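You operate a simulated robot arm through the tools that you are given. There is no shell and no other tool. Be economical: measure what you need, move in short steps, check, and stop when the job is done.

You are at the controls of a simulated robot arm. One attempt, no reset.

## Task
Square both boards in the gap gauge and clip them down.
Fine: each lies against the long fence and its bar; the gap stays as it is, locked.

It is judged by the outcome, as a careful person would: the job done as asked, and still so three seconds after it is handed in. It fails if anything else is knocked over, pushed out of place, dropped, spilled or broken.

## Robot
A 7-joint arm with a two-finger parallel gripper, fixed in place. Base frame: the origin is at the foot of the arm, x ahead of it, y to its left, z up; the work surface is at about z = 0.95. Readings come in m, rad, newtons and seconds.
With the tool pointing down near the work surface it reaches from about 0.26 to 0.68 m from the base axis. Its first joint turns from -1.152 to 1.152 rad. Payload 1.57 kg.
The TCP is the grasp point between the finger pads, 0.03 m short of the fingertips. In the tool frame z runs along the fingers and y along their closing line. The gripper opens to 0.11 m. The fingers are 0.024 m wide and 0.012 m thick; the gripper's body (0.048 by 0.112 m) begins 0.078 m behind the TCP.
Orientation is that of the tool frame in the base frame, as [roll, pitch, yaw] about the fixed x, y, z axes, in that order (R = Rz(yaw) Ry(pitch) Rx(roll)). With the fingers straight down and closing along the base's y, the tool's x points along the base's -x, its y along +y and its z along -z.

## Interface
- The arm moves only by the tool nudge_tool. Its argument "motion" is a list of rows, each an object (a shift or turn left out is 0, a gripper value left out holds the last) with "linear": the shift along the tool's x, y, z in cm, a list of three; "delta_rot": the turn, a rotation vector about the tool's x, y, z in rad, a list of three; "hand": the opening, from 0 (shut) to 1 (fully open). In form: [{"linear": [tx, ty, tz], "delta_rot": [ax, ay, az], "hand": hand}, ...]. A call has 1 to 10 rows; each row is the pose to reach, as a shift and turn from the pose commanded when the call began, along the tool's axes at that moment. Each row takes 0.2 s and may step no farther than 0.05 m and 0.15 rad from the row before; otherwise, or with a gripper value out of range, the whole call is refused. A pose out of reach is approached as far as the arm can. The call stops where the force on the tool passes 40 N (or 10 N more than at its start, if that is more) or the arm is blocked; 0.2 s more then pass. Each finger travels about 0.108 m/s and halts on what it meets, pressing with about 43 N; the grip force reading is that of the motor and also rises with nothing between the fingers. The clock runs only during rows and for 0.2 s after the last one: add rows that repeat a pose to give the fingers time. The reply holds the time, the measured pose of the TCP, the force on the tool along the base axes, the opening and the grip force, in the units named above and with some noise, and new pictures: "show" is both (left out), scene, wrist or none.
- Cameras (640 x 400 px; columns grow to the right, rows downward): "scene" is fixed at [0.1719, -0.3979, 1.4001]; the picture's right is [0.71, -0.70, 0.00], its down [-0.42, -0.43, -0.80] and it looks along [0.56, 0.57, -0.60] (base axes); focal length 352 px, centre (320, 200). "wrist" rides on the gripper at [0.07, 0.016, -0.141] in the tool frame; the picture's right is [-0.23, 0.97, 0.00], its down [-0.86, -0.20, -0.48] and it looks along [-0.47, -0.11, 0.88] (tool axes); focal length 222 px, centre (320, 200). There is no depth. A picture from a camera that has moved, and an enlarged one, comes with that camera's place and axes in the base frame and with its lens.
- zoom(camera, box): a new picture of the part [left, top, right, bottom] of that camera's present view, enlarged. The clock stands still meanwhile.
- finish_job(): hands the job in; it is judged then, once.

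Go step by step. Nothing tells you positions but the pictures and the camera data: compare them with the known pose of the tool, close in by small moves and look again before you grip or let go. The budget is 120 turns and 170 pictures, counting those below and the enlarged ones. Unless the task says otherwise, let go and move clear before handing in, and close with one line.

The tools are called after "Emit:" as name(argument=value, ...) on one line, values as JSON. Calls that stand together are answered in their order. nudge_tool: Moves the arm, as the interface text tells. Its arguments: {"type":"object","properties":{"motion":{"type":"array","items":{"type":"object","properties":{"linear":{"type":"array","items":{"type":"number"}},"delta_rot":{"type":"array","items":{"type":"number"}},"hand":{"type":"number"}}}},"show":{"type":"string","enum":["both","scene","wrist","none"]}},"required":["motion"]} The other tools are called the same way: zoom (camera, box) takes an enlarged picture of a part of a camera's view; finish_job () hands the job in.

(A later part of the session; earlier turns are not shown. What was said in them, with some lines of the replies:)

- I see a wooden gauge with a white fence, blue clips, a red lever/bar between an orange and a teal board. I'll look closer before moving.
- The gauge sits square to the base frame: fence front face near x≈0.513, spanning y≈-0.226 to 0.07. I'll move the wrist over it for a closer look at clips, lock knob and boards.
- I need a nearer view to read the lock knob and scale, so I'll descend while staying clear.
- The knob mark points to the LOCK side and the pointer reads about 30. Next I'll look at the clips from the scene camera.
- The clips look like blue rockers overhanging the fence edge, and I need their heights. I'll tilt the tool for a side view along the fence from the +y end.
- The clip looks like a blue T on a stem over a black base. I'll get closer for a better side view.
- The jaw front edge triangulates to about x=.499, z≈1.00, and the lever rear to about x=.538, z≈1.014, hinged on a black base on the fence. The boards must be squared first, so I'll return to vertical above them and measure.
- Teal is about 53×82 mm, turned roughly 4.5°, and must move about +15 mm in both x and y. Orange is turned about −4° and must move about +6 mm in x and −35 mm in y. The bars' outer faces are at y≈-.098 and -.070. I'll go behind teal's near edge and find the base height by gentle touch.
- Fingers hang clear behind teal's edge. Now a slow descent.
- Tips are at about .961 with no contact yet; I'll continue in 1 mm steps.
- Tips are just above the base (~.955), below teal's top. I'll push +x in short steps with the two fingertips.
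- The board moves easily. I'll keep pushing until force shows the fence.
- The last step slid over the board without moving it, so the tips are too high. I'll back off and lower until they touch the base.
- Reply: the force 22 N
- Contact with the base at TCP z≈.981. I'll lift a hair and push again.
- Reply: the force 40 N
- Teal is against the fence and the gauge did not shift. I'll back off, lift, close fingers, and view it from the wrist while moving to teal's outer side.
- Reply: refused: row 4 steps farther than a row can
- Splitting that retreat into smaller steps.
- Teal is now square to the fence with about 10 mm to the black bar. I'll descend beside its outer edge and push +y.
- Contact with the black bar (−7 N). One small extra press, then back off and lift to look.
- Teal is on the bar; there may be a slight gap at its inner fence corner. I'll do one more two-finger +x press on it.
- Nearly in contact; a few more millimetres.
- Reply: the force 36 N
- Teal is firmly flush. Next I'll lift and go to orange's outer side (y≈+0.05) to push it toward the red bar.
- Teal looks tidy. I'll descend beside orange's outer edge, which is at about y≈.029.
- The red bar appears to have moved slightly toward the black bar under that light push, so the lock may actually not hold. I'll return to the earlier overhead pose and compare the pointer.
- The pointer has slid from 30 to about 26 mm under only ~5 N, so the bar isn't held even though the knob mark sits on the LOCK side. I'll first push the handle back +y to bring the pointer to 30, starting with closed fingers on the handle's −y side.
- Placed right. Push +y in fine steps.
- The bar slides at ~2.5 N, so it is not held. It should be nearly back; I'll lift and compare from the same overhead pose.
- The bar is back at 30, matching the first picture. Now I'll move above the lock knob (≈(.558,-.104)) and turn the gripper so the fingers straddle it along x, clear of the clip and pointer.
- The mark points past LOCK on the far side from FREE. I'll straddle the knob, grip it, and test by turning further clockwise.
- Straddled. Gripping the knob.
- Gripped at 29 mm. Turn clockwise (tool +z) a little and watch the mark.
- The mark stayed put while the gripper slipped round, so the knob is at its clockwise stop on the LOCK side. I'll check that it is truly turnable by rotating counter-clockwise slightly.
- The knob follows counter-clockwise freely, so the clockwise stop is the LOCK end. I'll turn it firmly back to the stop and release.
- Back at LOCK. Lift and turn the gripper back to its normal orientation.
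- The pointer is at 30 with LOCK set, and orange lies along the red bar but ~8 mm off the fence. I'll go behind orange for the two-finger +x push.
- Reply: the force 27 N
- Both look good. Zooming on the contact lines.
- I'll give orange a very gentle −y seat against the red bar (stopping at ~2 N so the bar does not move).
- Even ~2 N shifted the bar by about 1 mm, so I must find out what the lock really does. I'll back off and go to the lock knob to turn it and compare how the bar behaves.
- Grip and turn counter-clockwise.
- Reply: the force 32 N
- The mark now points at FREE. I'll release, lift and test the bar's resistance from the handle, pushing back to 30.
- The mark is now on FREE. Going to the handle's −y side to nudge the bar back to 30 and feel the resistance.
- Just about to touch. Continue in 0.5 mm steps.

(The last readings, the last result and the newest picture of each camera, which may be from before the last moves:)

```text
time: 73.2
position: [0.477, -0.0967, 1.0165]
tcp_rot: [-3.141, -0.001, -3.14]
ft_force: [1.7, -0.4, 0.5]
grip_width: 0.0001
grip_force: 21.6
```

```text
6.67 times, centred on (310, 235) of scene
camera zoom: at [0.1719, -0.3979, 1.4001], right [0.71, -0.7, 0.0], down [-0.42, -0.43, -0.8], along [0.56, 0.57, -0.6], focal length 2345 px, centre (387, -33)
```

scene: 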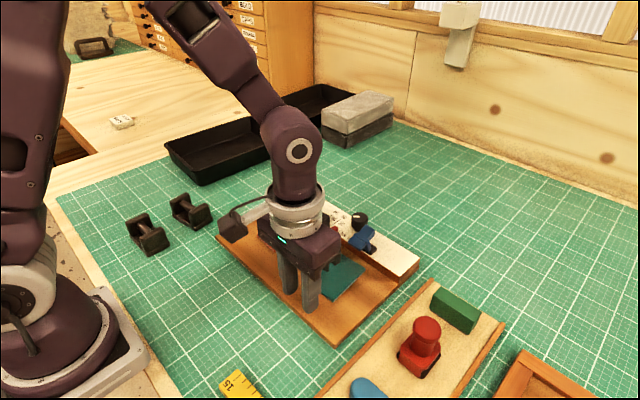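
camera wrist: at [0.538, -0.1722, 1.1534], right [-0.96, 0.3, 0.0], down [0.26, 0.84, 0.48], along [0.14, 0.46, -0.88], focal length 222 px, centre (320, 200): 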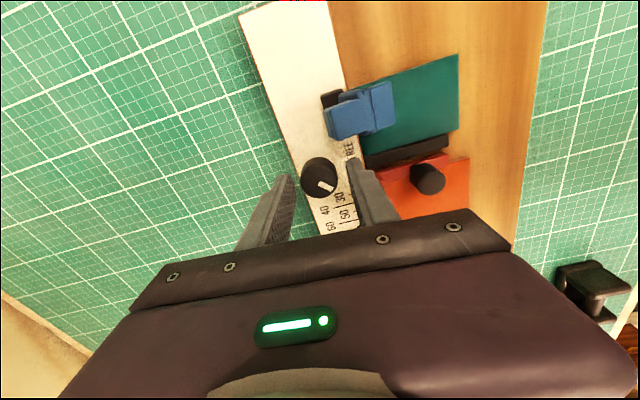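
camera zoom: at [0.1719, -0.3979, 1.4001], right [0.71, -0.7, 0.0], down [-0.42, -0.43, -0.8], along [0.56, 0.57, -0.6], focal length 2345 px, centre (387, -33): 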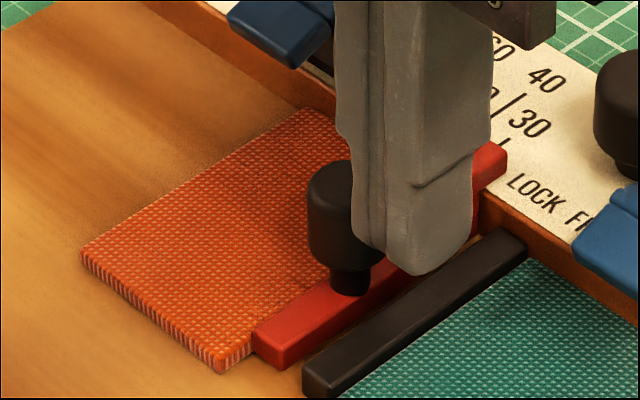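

It slid back with only ~0.5–1 N in FREE (versus 2–3 N in LOCK). The bar is at 30 again; now I'll go re-lock the knob. First lift and re-orient.

Emit:
nudge_tool(motion=[{"linear": [0, -0.8, 0]}, {"linear": [0, -0.8, -4]}, {"linear": [-2, -0.8, -7.9], "delta_rot": [0, 0, -0.15], "hand": 0.4}, {"linear": [-5, -0.8, -7.9], "delta_rot": [0, 0, -0.3]}, {"linear": [-8.2, -0.75, -7.9], "delta_rot": [0, 0, -0.45]}, {"linear": [-8.2, -0.75, -7.9], "delta_rot": [0, 0, -0.6]}, {"linear": [-8.2, -0.75, -7.9], "delta_rot": [0, 0, -0.75]}, {"linear": [-8.2, -0.75, -7.9], "delta_rot": [0, 0, -0.9]}, {"linear": [-8.2, -0.75, -7.9], "delta_rot": [0, 0, -1.05]}, {"linear": [-8.2, -0.75, -7.9], "delta_rot": [0, 0, -1.2]}], show="none")

Emit:
nudge_tool(motion=[{"linear": [0, 0, 0], "delta_rot": [0, 0, -0.15]}, {"linear": [0, 0, 0], "delta_rot": [0, 0, -0.3]}, {"linear": [0, 0, 0], "delta_rot": [0, 0, -0.3]}], show="none")

Emit:
zoom(camera="wrist", box=[260, 100, 400, 190])

```text
time: 75.4
position: [0.5586, -0.1037, 1.0941]
tcp_rot: [-3.14, 0.001, -1.936]
ft_force: [-0.3, 0.7, -0.5]
grip_width: 0.0441
grip_force: 0.1
```

```text
time: 76.2
position: [0.559, -0.1048, 1.0948]
tcp_rot: [3.141, 0.001, -1.638]
ft_force: [0.2, -0.5, 0.4]
grip_width: 0.0438
grip_force: 0.0
```

```text
4.44 times, centred on (330, 145) of wrist
camera zoom: at [0.5379, -0.1727, 1.2352], right [-0.96, 0.29, 0.0], down [0.26, 0.84, 0.48], along [0.14, 0.46, -0.88], focal length 987 px, centre (276, 444)
```

zoom: 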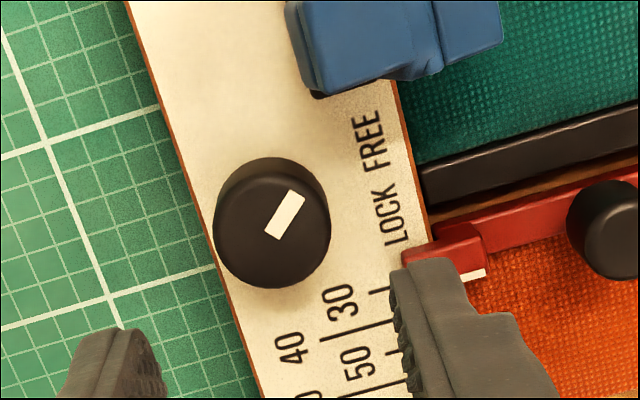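

FREE is at −45°, so LOCK is at +45°, where it started. Descend, grip, and turn clockwise fully back to LOCK.

Emit:
nudge_tool(motion=[{"linear": [0, 0, 4]}, {"linear": [0, 0, 7]}, {"linear": [0, 0, 8.1]}, {"linear": [0, 0, 8.1], "hand": 0.15}, {"linear": [0, 0, 8.1]}, {"linear": [0, 0, 8.1]}, {"linear": [0, 0, 8.1], "delta_rot": [0, 0, 0.15]}, {"linear": [0, 0, 8.1], "delta_rot": [0, 0, 0.3]}, {"linear": [0, 0, 8.1], "delta_rot": [0, 0, 0.45]}, {"linear": [0, 0, 8.1], "delta_rot": [0, 0, 0.6]}], show="none")

Emit:
nudge_tool(motion=[{"linear": [0, 0, 0], "delta_rot": [0, 0, 0.15]}, {"linear": [0, 0, 0], "delta_rot": [0, 0, 0.3]}, {"linear": [0, 0, 0], "delta_rot": [0, 0, 0.45]}, {"linear": [0, 0, 0], "delta_rot": [0, 0, 0.6]}, {"linear": [0, 0, 0], "delta_rot": [0, 0, 0.75]}, {"linear": [0, 0, 0], "delta_rot": [0, 0, 0.9]}, {"linear": [0, 0, 0], "delta_rot": [0, 0, 0.9]}], show="none")

Emit:
zoom(camera="wrist", box=[230, 70, 390, 200])

Emit:
zoom(camera="scene", box=[310, 170, 410, 250])

```text
time: 78.4
position: [0.5606, -0.1059, 1.0144]
tcp_rot: [-3.139, 0.004, -2.244]
ft_force: [15.5, -3.5, 9.1]
grip_width: 0.029
grip_force: 38.6
```

```text
time: 80.0
position: [0.5592, -0.1061, 1.0139]
tcp_rot: [-3.139, 0.003, 3.139]
ft_force: [18.0, -9.9, 21.3]
grip_width: 0.0292
grip_force: 39.2
```

```text
3.08 times, centred on (310, 135) of wrist
camera zoom: at [0.4895, -0.0883, 1.1545], right [0.23, 0.97, 0.0], down [0.85, -0.2, 0.48], along [0.47, -0.11, -0.88], focal length 684 px, centre (351, 400)
```

zoom: 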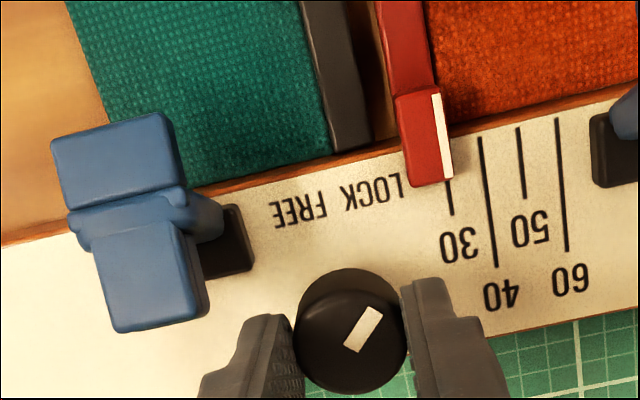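

```text
5.00 times, centred on (360, 210) of scene
camera zoom: at [0.1721, -0.3981, 1.4], right [0.71, -0.7, 0.0], down [-0.42, -0.43, -0.8], along [0.56, 0.57, -0.6], focal length 1759 px, centre (120, 150)
```

zoom: 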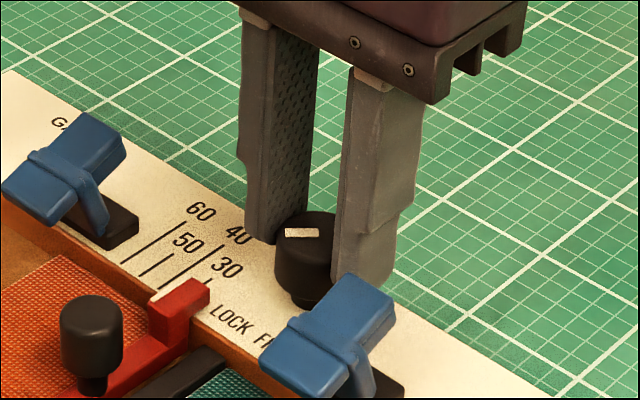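

Locked, pointer exactly on 30. I'll release, lift, close the fingers and move above the orange clip's front jaw.

Emit:
nudge_tool(motion=[{"linear": [0, 0, 0], "hand": 0.4}, {"linear": [0, 0, 0]}, {"linear": [0, 0, -4]}, {"linear": [0, 0, -8.3]}, {"linear": [3, 4, -8.3], "hand": 0}, {"linear": [6.1, 8.6, -8.3]}, {"linear": [6.1, 8.6, -8.3]}], show="none")

Emit:
zoom(camera="wrist", box=[180, 20, 400, 200])

Emit:
zoom(camera="scene", box=[270, 160, 370, 240])

```text
refused: row 6 steps farther than a row can; nothing moved
```

```text
2.22 times, centred on (290, 110) of wrist
camera zoom: at [0.4895, -0.0883, 1.1545], right [0.23, 0.97, 0.0], down [0.85, -0.2, 0.48], along [0.47, -0.11, -0.88], focal length 494 px, centre (387, 400)
```

zoom: 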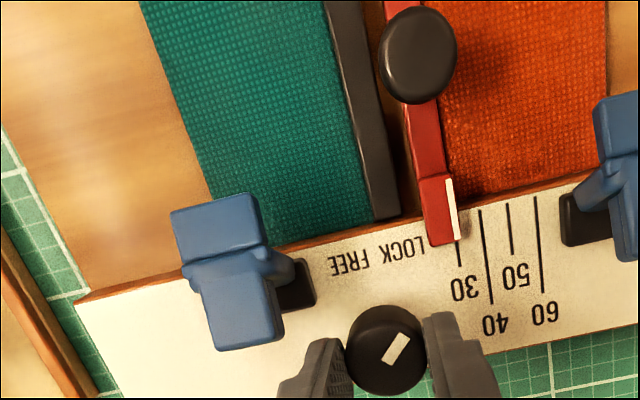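

```text
5.00 times, centred on (320, 200) of scene
camera zoom: at [0.1721, -0.3981, 1.4], right [0.71, -0.7, 0.0], down [-0.42, -0.43, -0.8], along [0.56, 0.57, -0.6], focal length 1759 px, centre (320, 200)
```

zoom: 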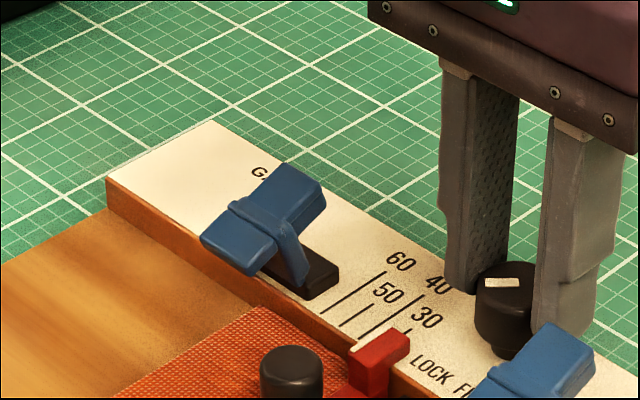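

Emit:
nudge_tool(motion=[{"linear": [0, 0, 0], "hand": 0.4}, {"linear": [0, 0, 0]}, {"linear": [0, 0, -4]}, {"linear": [0, 0, -8.3]}, {"linear": [2, 3, -8.3], "hand": 0}, {"linear": [4, 6, -8.3]}, {"linear": [6.1, 8.6, -8.3]}, {"linear": [6.1, 8.6, -8.3]}], show="none")

Emit:
zoom(camera="wrist", box=[180, 20, 400, 200])

Emit:
zoom(camera="scene", box=[270, 160, 370, 240])

```text
time: 81.8
position: [0.4992, -0.0179, 1.0973]
tcp_rot: [-3.141, -0.001, 3.141]
ft_force: [-0.2, 0.6, 0.1]
grip_width: 0.0
grip_force: 21.3
```

```text
2.22 times, centred on (290, 110) of wrist
camera zoom: at [0.4283, -0.0011, 1.2376], right [0.23, 0.97, 0.0], down [0.86, -0.2, 0.48], along [0.47, -0.11, -0.88], focal length 494 px, centre (387, 400)
```

zoom: 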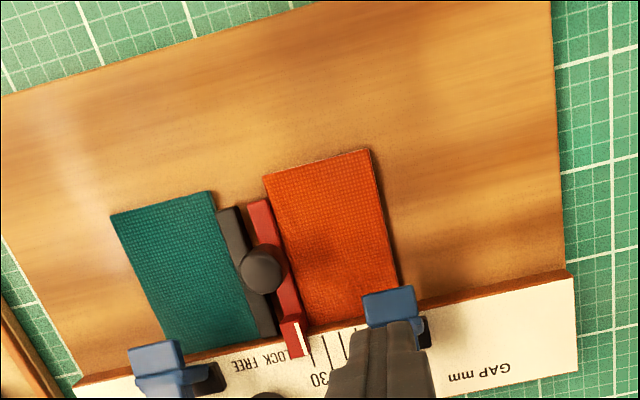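

```text
5.00 times, centred on (320, 200) of scene
camera zoom: at [0.1719, -0.3979, 1.4001], right [0.71, -0.7, 0.0], down [-0.42, -0.43, -0.8], along [0.56, 0.57, -0.6], focal length 1759 px, centre (320, 200)
```

zoom: 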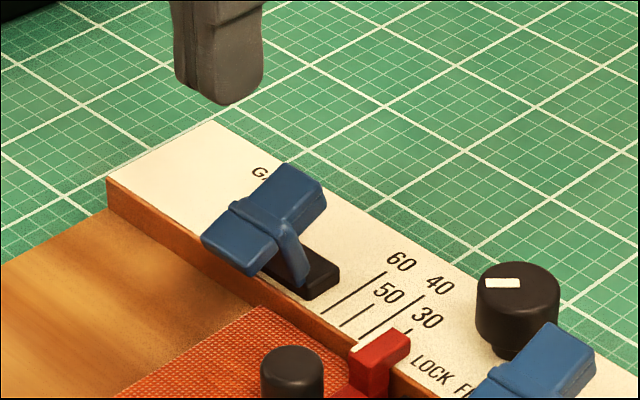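

Centred above the jaw. Descend gently onto it.

Emit:
nudge_tool(motion=[{"linear": [0, 0, 3]}, {"linear": [0, 0, 5.5]}, {"linear": [0, 0, 6.0]}, {"linear": [0, 0, 6.3]}, {"linear": [0, 0, 6.6]}, {"linear": [0, 0, 6.9]}, {"linear": [0, 0, 7.2]}], show="none")

Emit:
zoom(camera="scene", box=[270, 160, 370, 240])

```text
time: 83.2
position: [0.497, -0.018, 1.0312]
tcp_rot: [3.141, -0.001, -3.141]
ft_force: [-7.5, 1.4, 15.5]
grip_width: 0.0001
grip_force: 21.1
stopped in row 6: the force on the tool passed its limit (the readings are from after the stop); the commanded pose is now the measured one
```

```text
5.00 times, centred on (320, 200) of scene
camera zoom: at [0.1715, -0.3979, 1.4002], right [0.71, -0.7, 0.0], down [-0.42, -0.43, -0.8], along [0.56, 0.57, -0.6], focal length 1759 px, centre (320, 200)
```

zoom: 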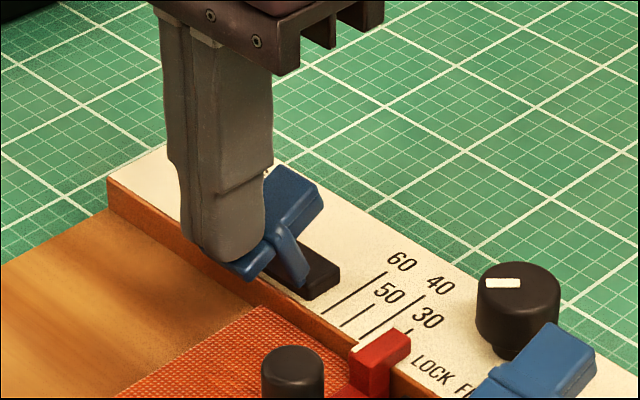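

Pressing straight down jammed at 40 N without moving it; contact friction on a forward-leaning hinged arm could lock it. I'll try swinging the clip forward from behind instead: fingers behind its rear lever, pushing −x.

Emit:
nudge_tool(motion=[{"linear": [0, 0, -3]}, {"linear": [-4, 0, -3]}, {"linear": [-6.8, 0, -3]}, {"linear": [-6.8, 0, 0]}, {"linear": [-6.8, 0, 0]}], show="none")

Emit:
zoom(camera="scene", box=[270, 160, 370, 240])

Emit:
zoom(camera="wrist", box=[260, 60, 400, 180])

```text
time: 84.3
position: [0.5651, -0.0177, 1.0303]
tcp_rot: [3.141, -0.004, 3.141]
ft_force: [-0.1, -0.6, 0.3]
grip_width: 0.0
grip_force: 21.1
```

```text
5.00 times, centred on (320, 200) of scene
camera zoom: at [0.172, -0.3979, 1.4001], right [0.71, -0.7, 0.0], down [-0.42, -0.43, -0.8], along [0.56, 0.57, -0.6], focal length 1759 px, centre (320, 200)
```

zoom: 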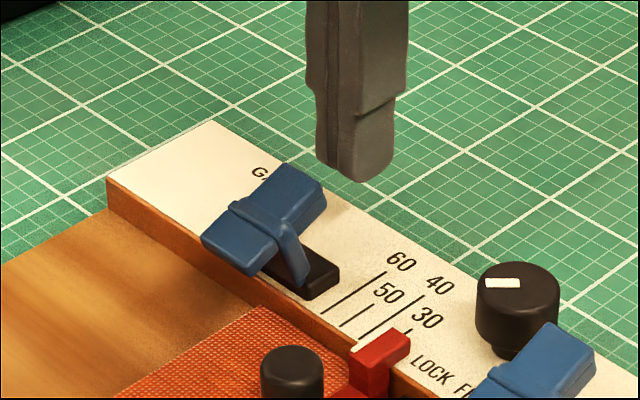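

```text
3.33 times, centred on (330, 120) of wrist
camera zoom: at [0.4955, -0.0013, 1.1708], right [0.23, 0.97, 0.0], down [0.86, -0.2, 0.48], along [0.46, -0.11, -0.88], focal length 740 px, centre (287, 467)
```

zoom: 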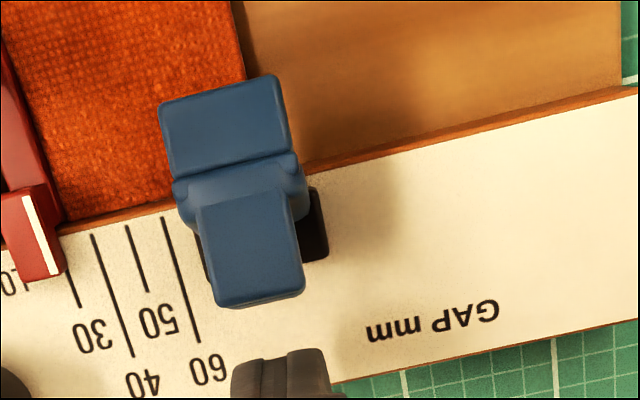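

Emit:
nudge_tool(motion=[{"linear": [0.6, 0, 0]}, {"linear": [1.0, 0, 0]}, {"linear": [1.3, 0, 0]}, {"linear": [1.6, 0, 0]}, {"linear": [1.9, 0, 0]}], show="none")

Emit:
zoom(camera="scene", box=[270, 160, 370, 240])

Emit:
zoom(camera="wrist", box=[260, 60, 400, 180])

```text
time: 85.5
position: [0.5461, -0.0193, 1.0299]
tcp_rot: [-3.14, -0.002, 3.142]
ft_force: [0.3, -0.1, 0.0]
grip_width: 0.0001
grip_force: 21.3
```

```text
5.00 times, centred on (320, 200) of scene
camera zoom: at [0.172, -0.3979, 1.4001], right [0.71, -0.7, 0.0], down [-0.42, -0.43, -0.8], along [0.56, 0.57, -0.6], focal length 1759 px, centre (320, 200)
```

zoom: 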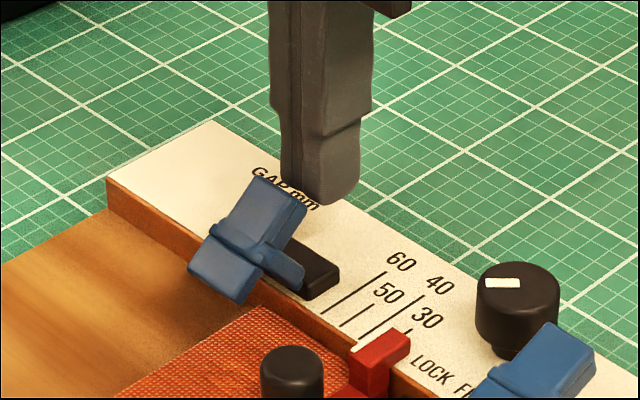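

```text
3.33 times, centred on (330, 120) of wrist
camera zoom: at [0.476, -0.0023, 1.1711], right [0.23, 0.97, 0.0], down [0.86, -0.2, 0.48], along [0.46, -0.11, -0.88], focal length 740 px, centre (287, 467)
```

zoom: 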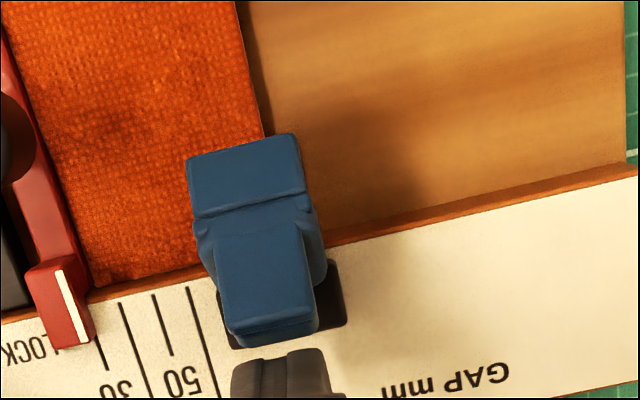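

The clip swings forward freely. Continue.

Emit:
nudge_tool(motion=[{"linear": [0.3, 0, 0]}, {"linear": [0.6, 0, 0]}, {"linear": [0.9, 0, 0]}, {"linear": [1.2, 0, 0.1]}, {"linear": [1.5, 0, 0.2]}, {"linear": [1.7, 0, 0.3]}], show="none")

Emit:
zoom(camera="scene", box=[270, 160, 370, 240])

Emit:
zoom(camera="wrist", box=[260, 60, 400, 180])

```text
time: 87.0
position: [0.5275, -0.0183, 1.0275]
tcp_rot: [-3.141, -0.001, -3.141]
ft_force: [-0.2, -0.8, -0.5]
grip_width: 0.0
grip_force: 20.9
```

```text
5.00 times, centred on (320, 200) of scene
camera zoom: at [0.1719, -0.3979, 1.4001], right [0.71, -0.7, 0.0], down [-0.42, -0.43, -0.8], along [0.56, 0.57, -0.6], focal length 1759 px, centre (320, 200)
```

zoom: 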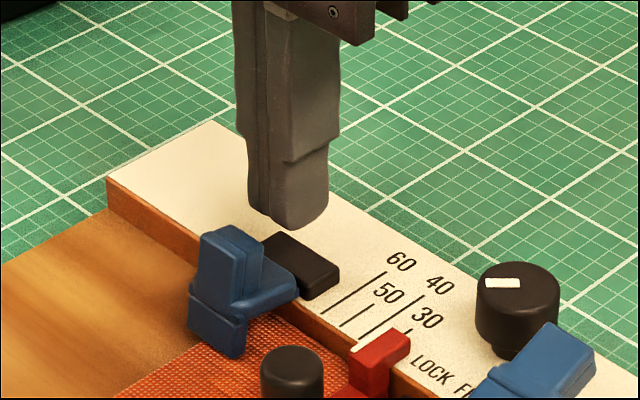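

```text
3.33 times, centred on (330, 120) of wrist
camera zoom: at [0.459, -0.0024, 1.1684], right [0.23, 0.97, 0.0], down [0.86, -0.2, 0.48], along [0.46, -0.11, -0.88], focal length 740 px, centre (287, 467)
```

zoom: 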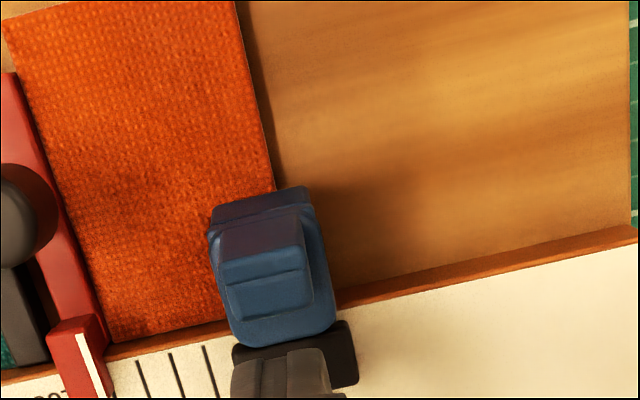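

The clip has swung over with its jaw down toward the board. I'll press gently on top of it to seat it fully.

Emit:
nudge_tool(motion=[{"linear": [0, 0, -3.5]}, {"linear": [3.2, 0, -3.5]}, {"linear": [3.2, 0, -1.5]}, {"linear": [3.2, 0, -1.0]}, {"linear": [3.2, 0, -0.7]}, {"linear": [3.2, 0, -0.4]}, {"linear": [3.2, 0, -0.1]}], show="none")

Emit:
zoom(camera="scene", box=[250, 170, 370, 260])

```text
time: 88.5
position: [0.4957, -0.0179, 1.0297]
tcp_rot: [3.141, 0.0, -3.14]
ft_force: [-12.8, 3.3, 38.5]
grip_width: 0.0004
grip_force: 21.5
```

```text
4.44 times, centred on (310, 215) of scene
camera zoom: at [0.171, -0.3978, 1.4002], right [0.71, -0.7, 0.0], down [-0.42, -0.43, -0.8], along [0.56, 0.57, -0.6], focal length 1563 px, centre (364, 133)
```

zoom: 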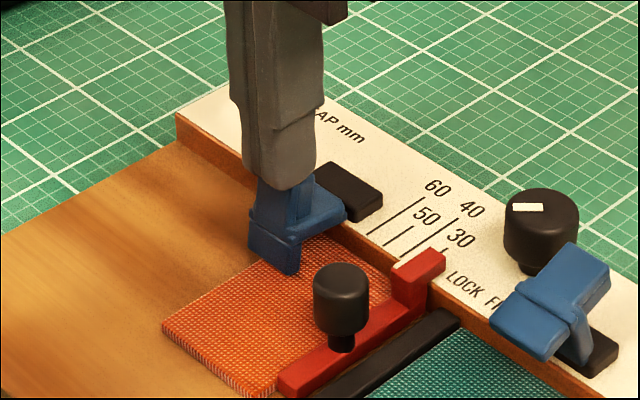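

Firm resistance: the orange clip is seated. Lift and go behind the teal clip.

Emit:
nudge_tool(motion=[{"linear": [0, 0, -3]}, {"linear": [0, 0, -6]}, {"linear": [-3.5, -3, -6]}, {"linear": [-7, -6.5, -6]}, {"linear": [-8, -9.5, -6]}, {"linear": [-8, -12.3, -6]}, {"linear": [-8, -12.3, -6]}], show="none")

Emit:
zoom(camera="wrist", box=[220, 0, 440, 165])

Emit:
zoom(camera="scene", box=[260, 180, 380, 270])

```text
time: 90.2
position: [0.5773, -0.1416, 1.0893]
tcp_rot: [3.142, -0.003, -3.141]
ft_force: [0.3, -0.3, 0.0]
grip_width: 0.0001
grip_force: 21.4
```

```text
2.42 times, centred on (330, 82) of wrist
camera zoom: at [0.5072, -0.1259, 1.2298], right [0.23, 0.97, 0.0], down [0.86, -0.2, 0.48], along [0.46, -0.11, -0.88], focal length 538 px, centre (296, 485)
```

zoom: 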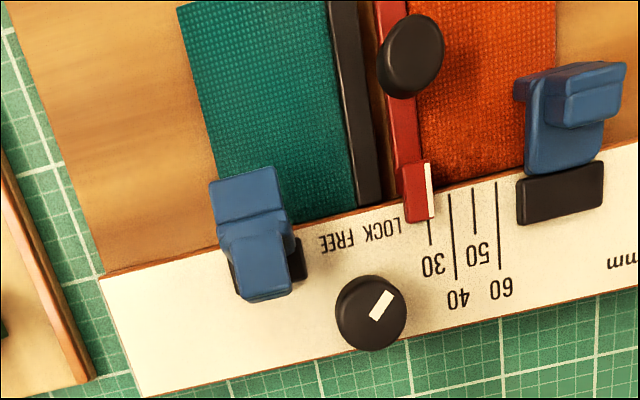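

```text
4.44 times, centred on (320, 225) of scene
camera zoom: at [0.1719, -0.3979, 1.4001], right [0.71, -0.7, 0.0], down [-0.42, -0.43, -0.8], along [0.56, 0.57, -0.6], focal length 1563 px, centre (320, 89)
```

zoom: 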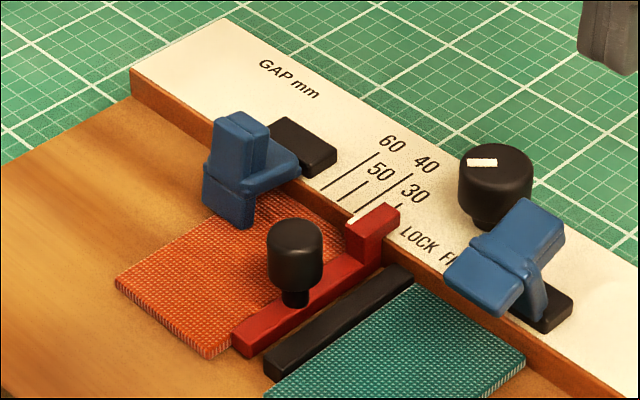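

Orange clip is down and holds, pointer still at 30. Same motion on the teal clip: descend behind it and swing it forward.

Emit:
nudge_tool(motion=[{"linear": [0, -0.2, 3]}, {"linear": [0, -0.2, 5.9]}, {"linear": [1, -0.2, 5.9]}, {"linear": [2, -0.2, 5.9]}, {"linear": [2.5, -0.2, 5.9]}, {"linear": [3.0, -0.2, 5.9]}, {"linear": [3.5, -0.2, 5.9]}, {"linear": [4.0, -0.2, 5.9]}, {"linear": [4.5, -0.2, 6.1]}, {"linear": [5.0, -0.2, 6.2]}], show="none")

Emit:
zoom(camera="scene", box=[290, 190, 410, 280])

```text
time: 92.3
position: [0.5262, -0.1435, 1.0258]
tcp_rot: [-3.141, -0.003, -3.14]
ft_force: [0.2, -0.3, -0.2]
grip_width: 0.0
grip_force: 21.4
```

```text
4.44 times, centred on (350, 235) of scene
camera zoom: at [0.172, -0.3979, 1.4001], right [0.71, -0.7, 0.0], down [-0.42, -0.43, -0.8], along [0.56, 0.57, -0.6], focal length 1563 px, centre (187, 44)
```

zoom: 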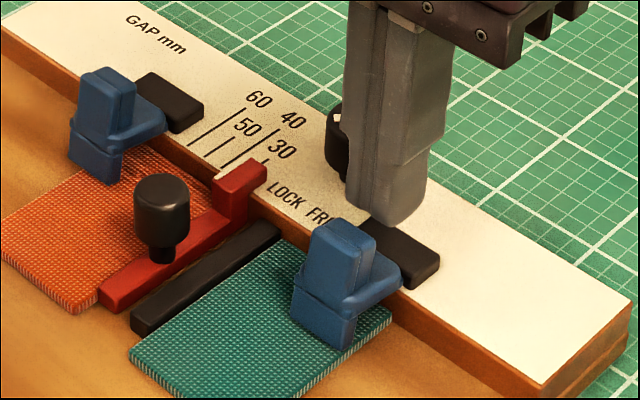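

Teal clip is over too. Seat it with a gentle press from above.

Emit:
nudge_tool(motion=[{"linear": [0, 0, -3.8]}, {"linear": [3.1, 0, -3.8]}, {"linear": [3.1, 0, -1.8]}, {"linear": [3.1, 0, -1.2]}, {"linear": [3.1, 0, -0.9]}, {"linear": [3.1, 0, -0.6]}, {"linear": [3.1, 0, -0.3]}], show="none")

Emit:
nudge_tool(motion=[{"linear": [0, 0, -3]}, {"linear": [0, 0, -7]}, {"linear": [-4, 3, -8]}, {"linear": [-8, 6, -8]}, {"linear": [-8, 6, -8]}], show="none")

Emit:
zoom(camera="wrist", box=[190, 0, 430, 165])

Emit:
zoom(camera="scene", box=[250, 180, 410, 300])

```text
time: 94.0
position: [0.4955, -0.1436, 1.0314]
tcp_rot: [3.14, -0.002, -3.14]
ft_force: [-5.9, 2.4, 20.1]
grip_width: 0.0
grip_force: 21.0
```

```text
refused: row 3 steps farther than a row can; nothing moved
```

```text
2.42 times, centred on (310, 82) of wrist
camera zoom: at [0.4255, -0.1274, 1.1712], right [0.23, 0.97, 0.0], down [0.86, -0.2, 0.48], along [0.46, -0.11, -0.88], focal length 538 px, centre (344, 485)
```

zoom: 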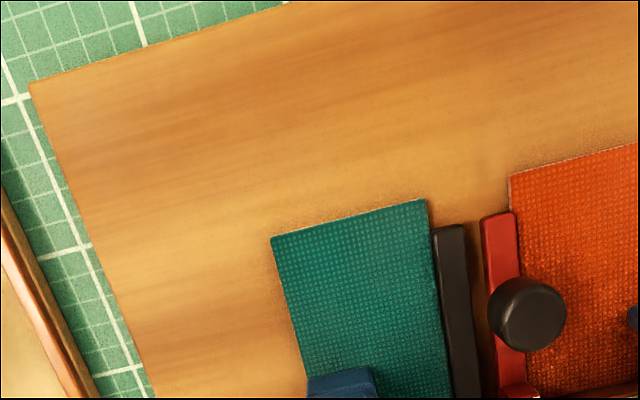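

```text
3.33 times, centred on (330, 240) of scene
camera zoom: at [0.1715, -0.3977, 1.4002], right [0.71, -0.7, 0.0], down [-0.42, -0.43, -0.8], along [0.56, 0.57, -0.6], focal length 1172 px, centre (287, 67)
```

zoom: 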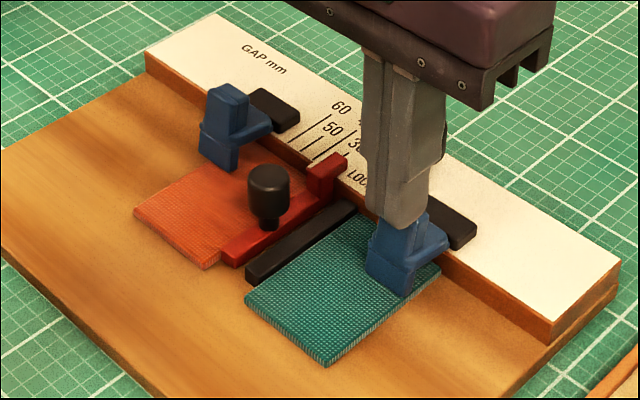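

Seated (20 N). Lift off and do the final inspection from the reference pose.

Emit:
nudge_tool(motion=[{"linear": [0, 0, -3]}, {"linear": [0, 0, -5.9]}, {"linear": [-4, 2, -5.9], "hand": 0.3}, {"linear": [-7, 5, -5.9]}, {"linear": [-8.1, 6.4, -5.9]}, {"linear": [-8.1, 6.4, -5.9]}], show="none")

Emit:
zoom(camera="wrist", box=[220, 40, 420, 165])

Emit:
zoom(camera="wrist", box=[180, 0, 460, 160])

Emit:
zoom(camera="scene", box=[260, 190, 390, 290])

```text
time: 95.3
position: [0.5772, -0.0786, 1.0875]
tcp_rot: [-3.141, -0.004, -3.138]
ft_force: [0.2, -0.9, -0.2]
grip_width: 0.0331
grip_force: 0.0
```

```text
3.20 times, centred on (320, 102) of wrist
camera zoom: at [0.5074, -0.0624, 1.2285], right [0.23, 0.97, 0.0], down [0.86, -0.2, 0.48], along [0.46, -0.11, -0.88], focal length 711 px, centre (320, 512)
```

zoom: 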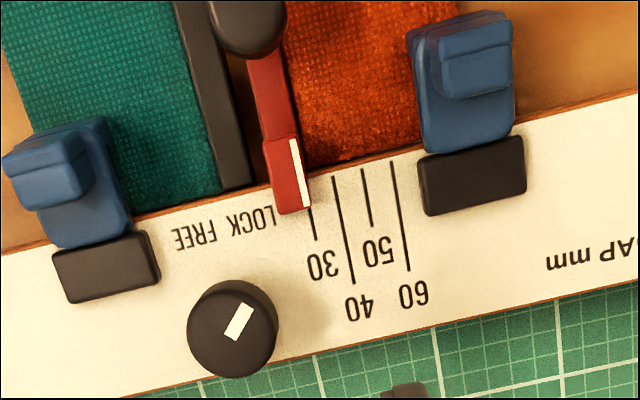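

```text
2.29 times, centred on (320, 80) of wrist
camera zoom: at [0.5074, -0.0624, 1.2285], right [0.23, 0.97, 0.0], down [0.86, -0.2, 0.48], along [0.46, -0.11, -0.88], focal length 508 px, centre (320, 474)
```

zoom: 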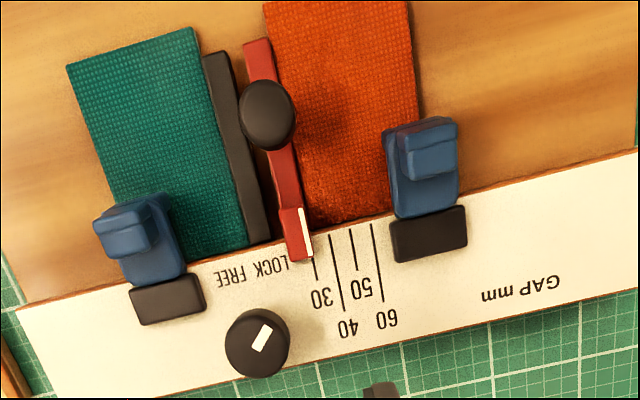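

```text
4.00 times, centred on (325, 240) of scene
camera zoom: at [0.172, -0.3979, 1.4001], right [0.71, -0.7, 0.0], down [-0.42, -0.43, -0.8], along [0.56, 0.57, -0.6], focal length 1407 px, centre (300, 40)
```

zoom: 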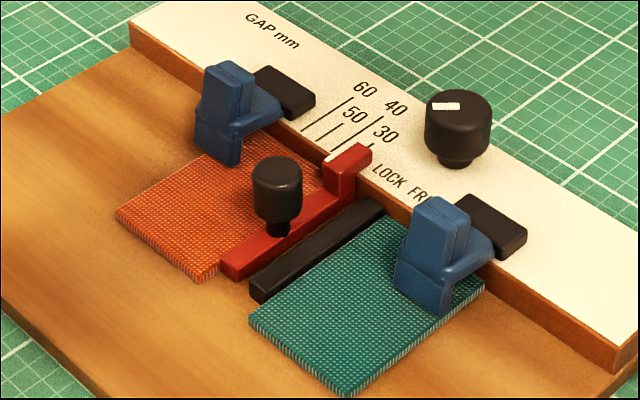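

Pointer, knob and clips all look right. A last closer look at the seams.

Emit:
zoom(camera="wrist", box=[280, 0, 350, 110])

Emit:
zoom(camera="wrist", box=[220, 60, 310, 120])

Emit:
zoom(camera="scene", box=[290, 205, 350, 265])

```text
3.64 times, centred on (315, 55) of wrist
camera zoom: at [0.5074, -0.0624, 1.2285], right [0.23, 0.97, 0.0], down [0.86, -0.2, 0.48], along [0.46, -0.11, -0.88], focal length 808 px, centre (338, 727)
```

zoom: 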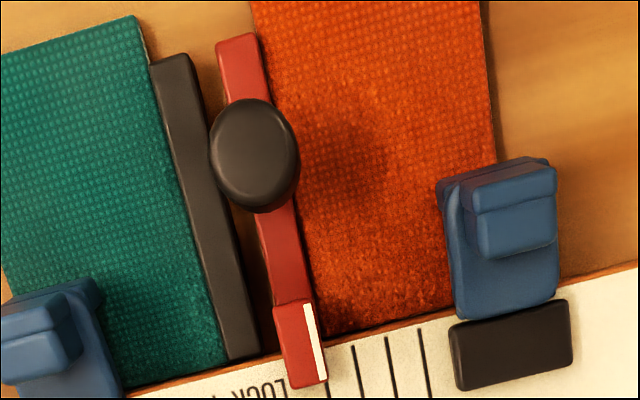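

```text
6.67 times, centred on (265, 90) of wrist
camera zoom: at [0.5074, -0.0624, 1.2285], right [0.23, 0.97, 0.0], down [0.86, -0.2, 0.48], along [0.46, -0.11, -0.88], focal length 1481 px, centre (687, 933)
```

zoom: 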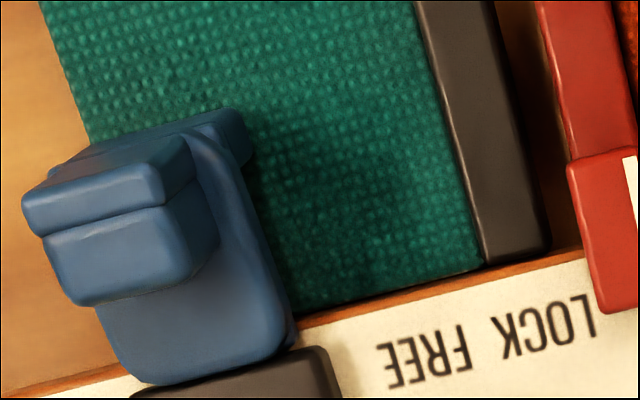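

```text
6.67 times, centred on (320, 235) of scene
camera zoom: at [0.172, -0.3979, 1.4001], right [0.71, -0.7, 0.0], down [-0.42, -0.43, -0.8], along [0.56, 0.57, -0.6], focal length 2345 px, centre (320, -33)
```

zoom: 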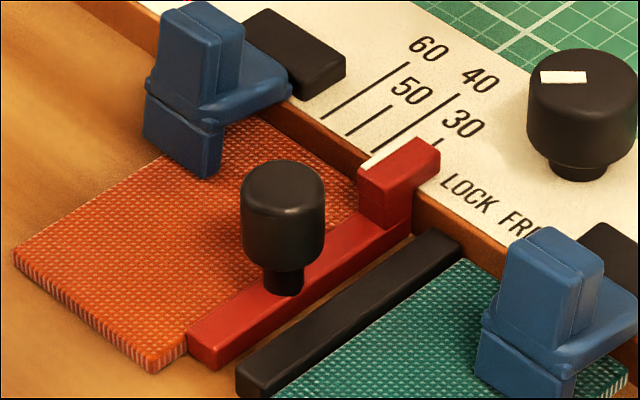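

Both boards are tight to the fence and their bars. Both clips are down, the knob is on LOCK, the gap reads 30, and the arm is clear, so I'm handing in.

Emit:
finish_job()

```text
The job is handed in.
```

Both boards lie against the long fence and their bars and are clipped down, with the gap at 30 mm and the knob on LOCK. While I seated the orange board, the red bar slid twice, by about 4 mm and then 1 mm. I turned the knob to FREE for part of the fix, returned the bar to 30 both times and re-locked it. Even at LOCK the bar moved under only about 2–3 N, and I did not test the hold again after re-locking.
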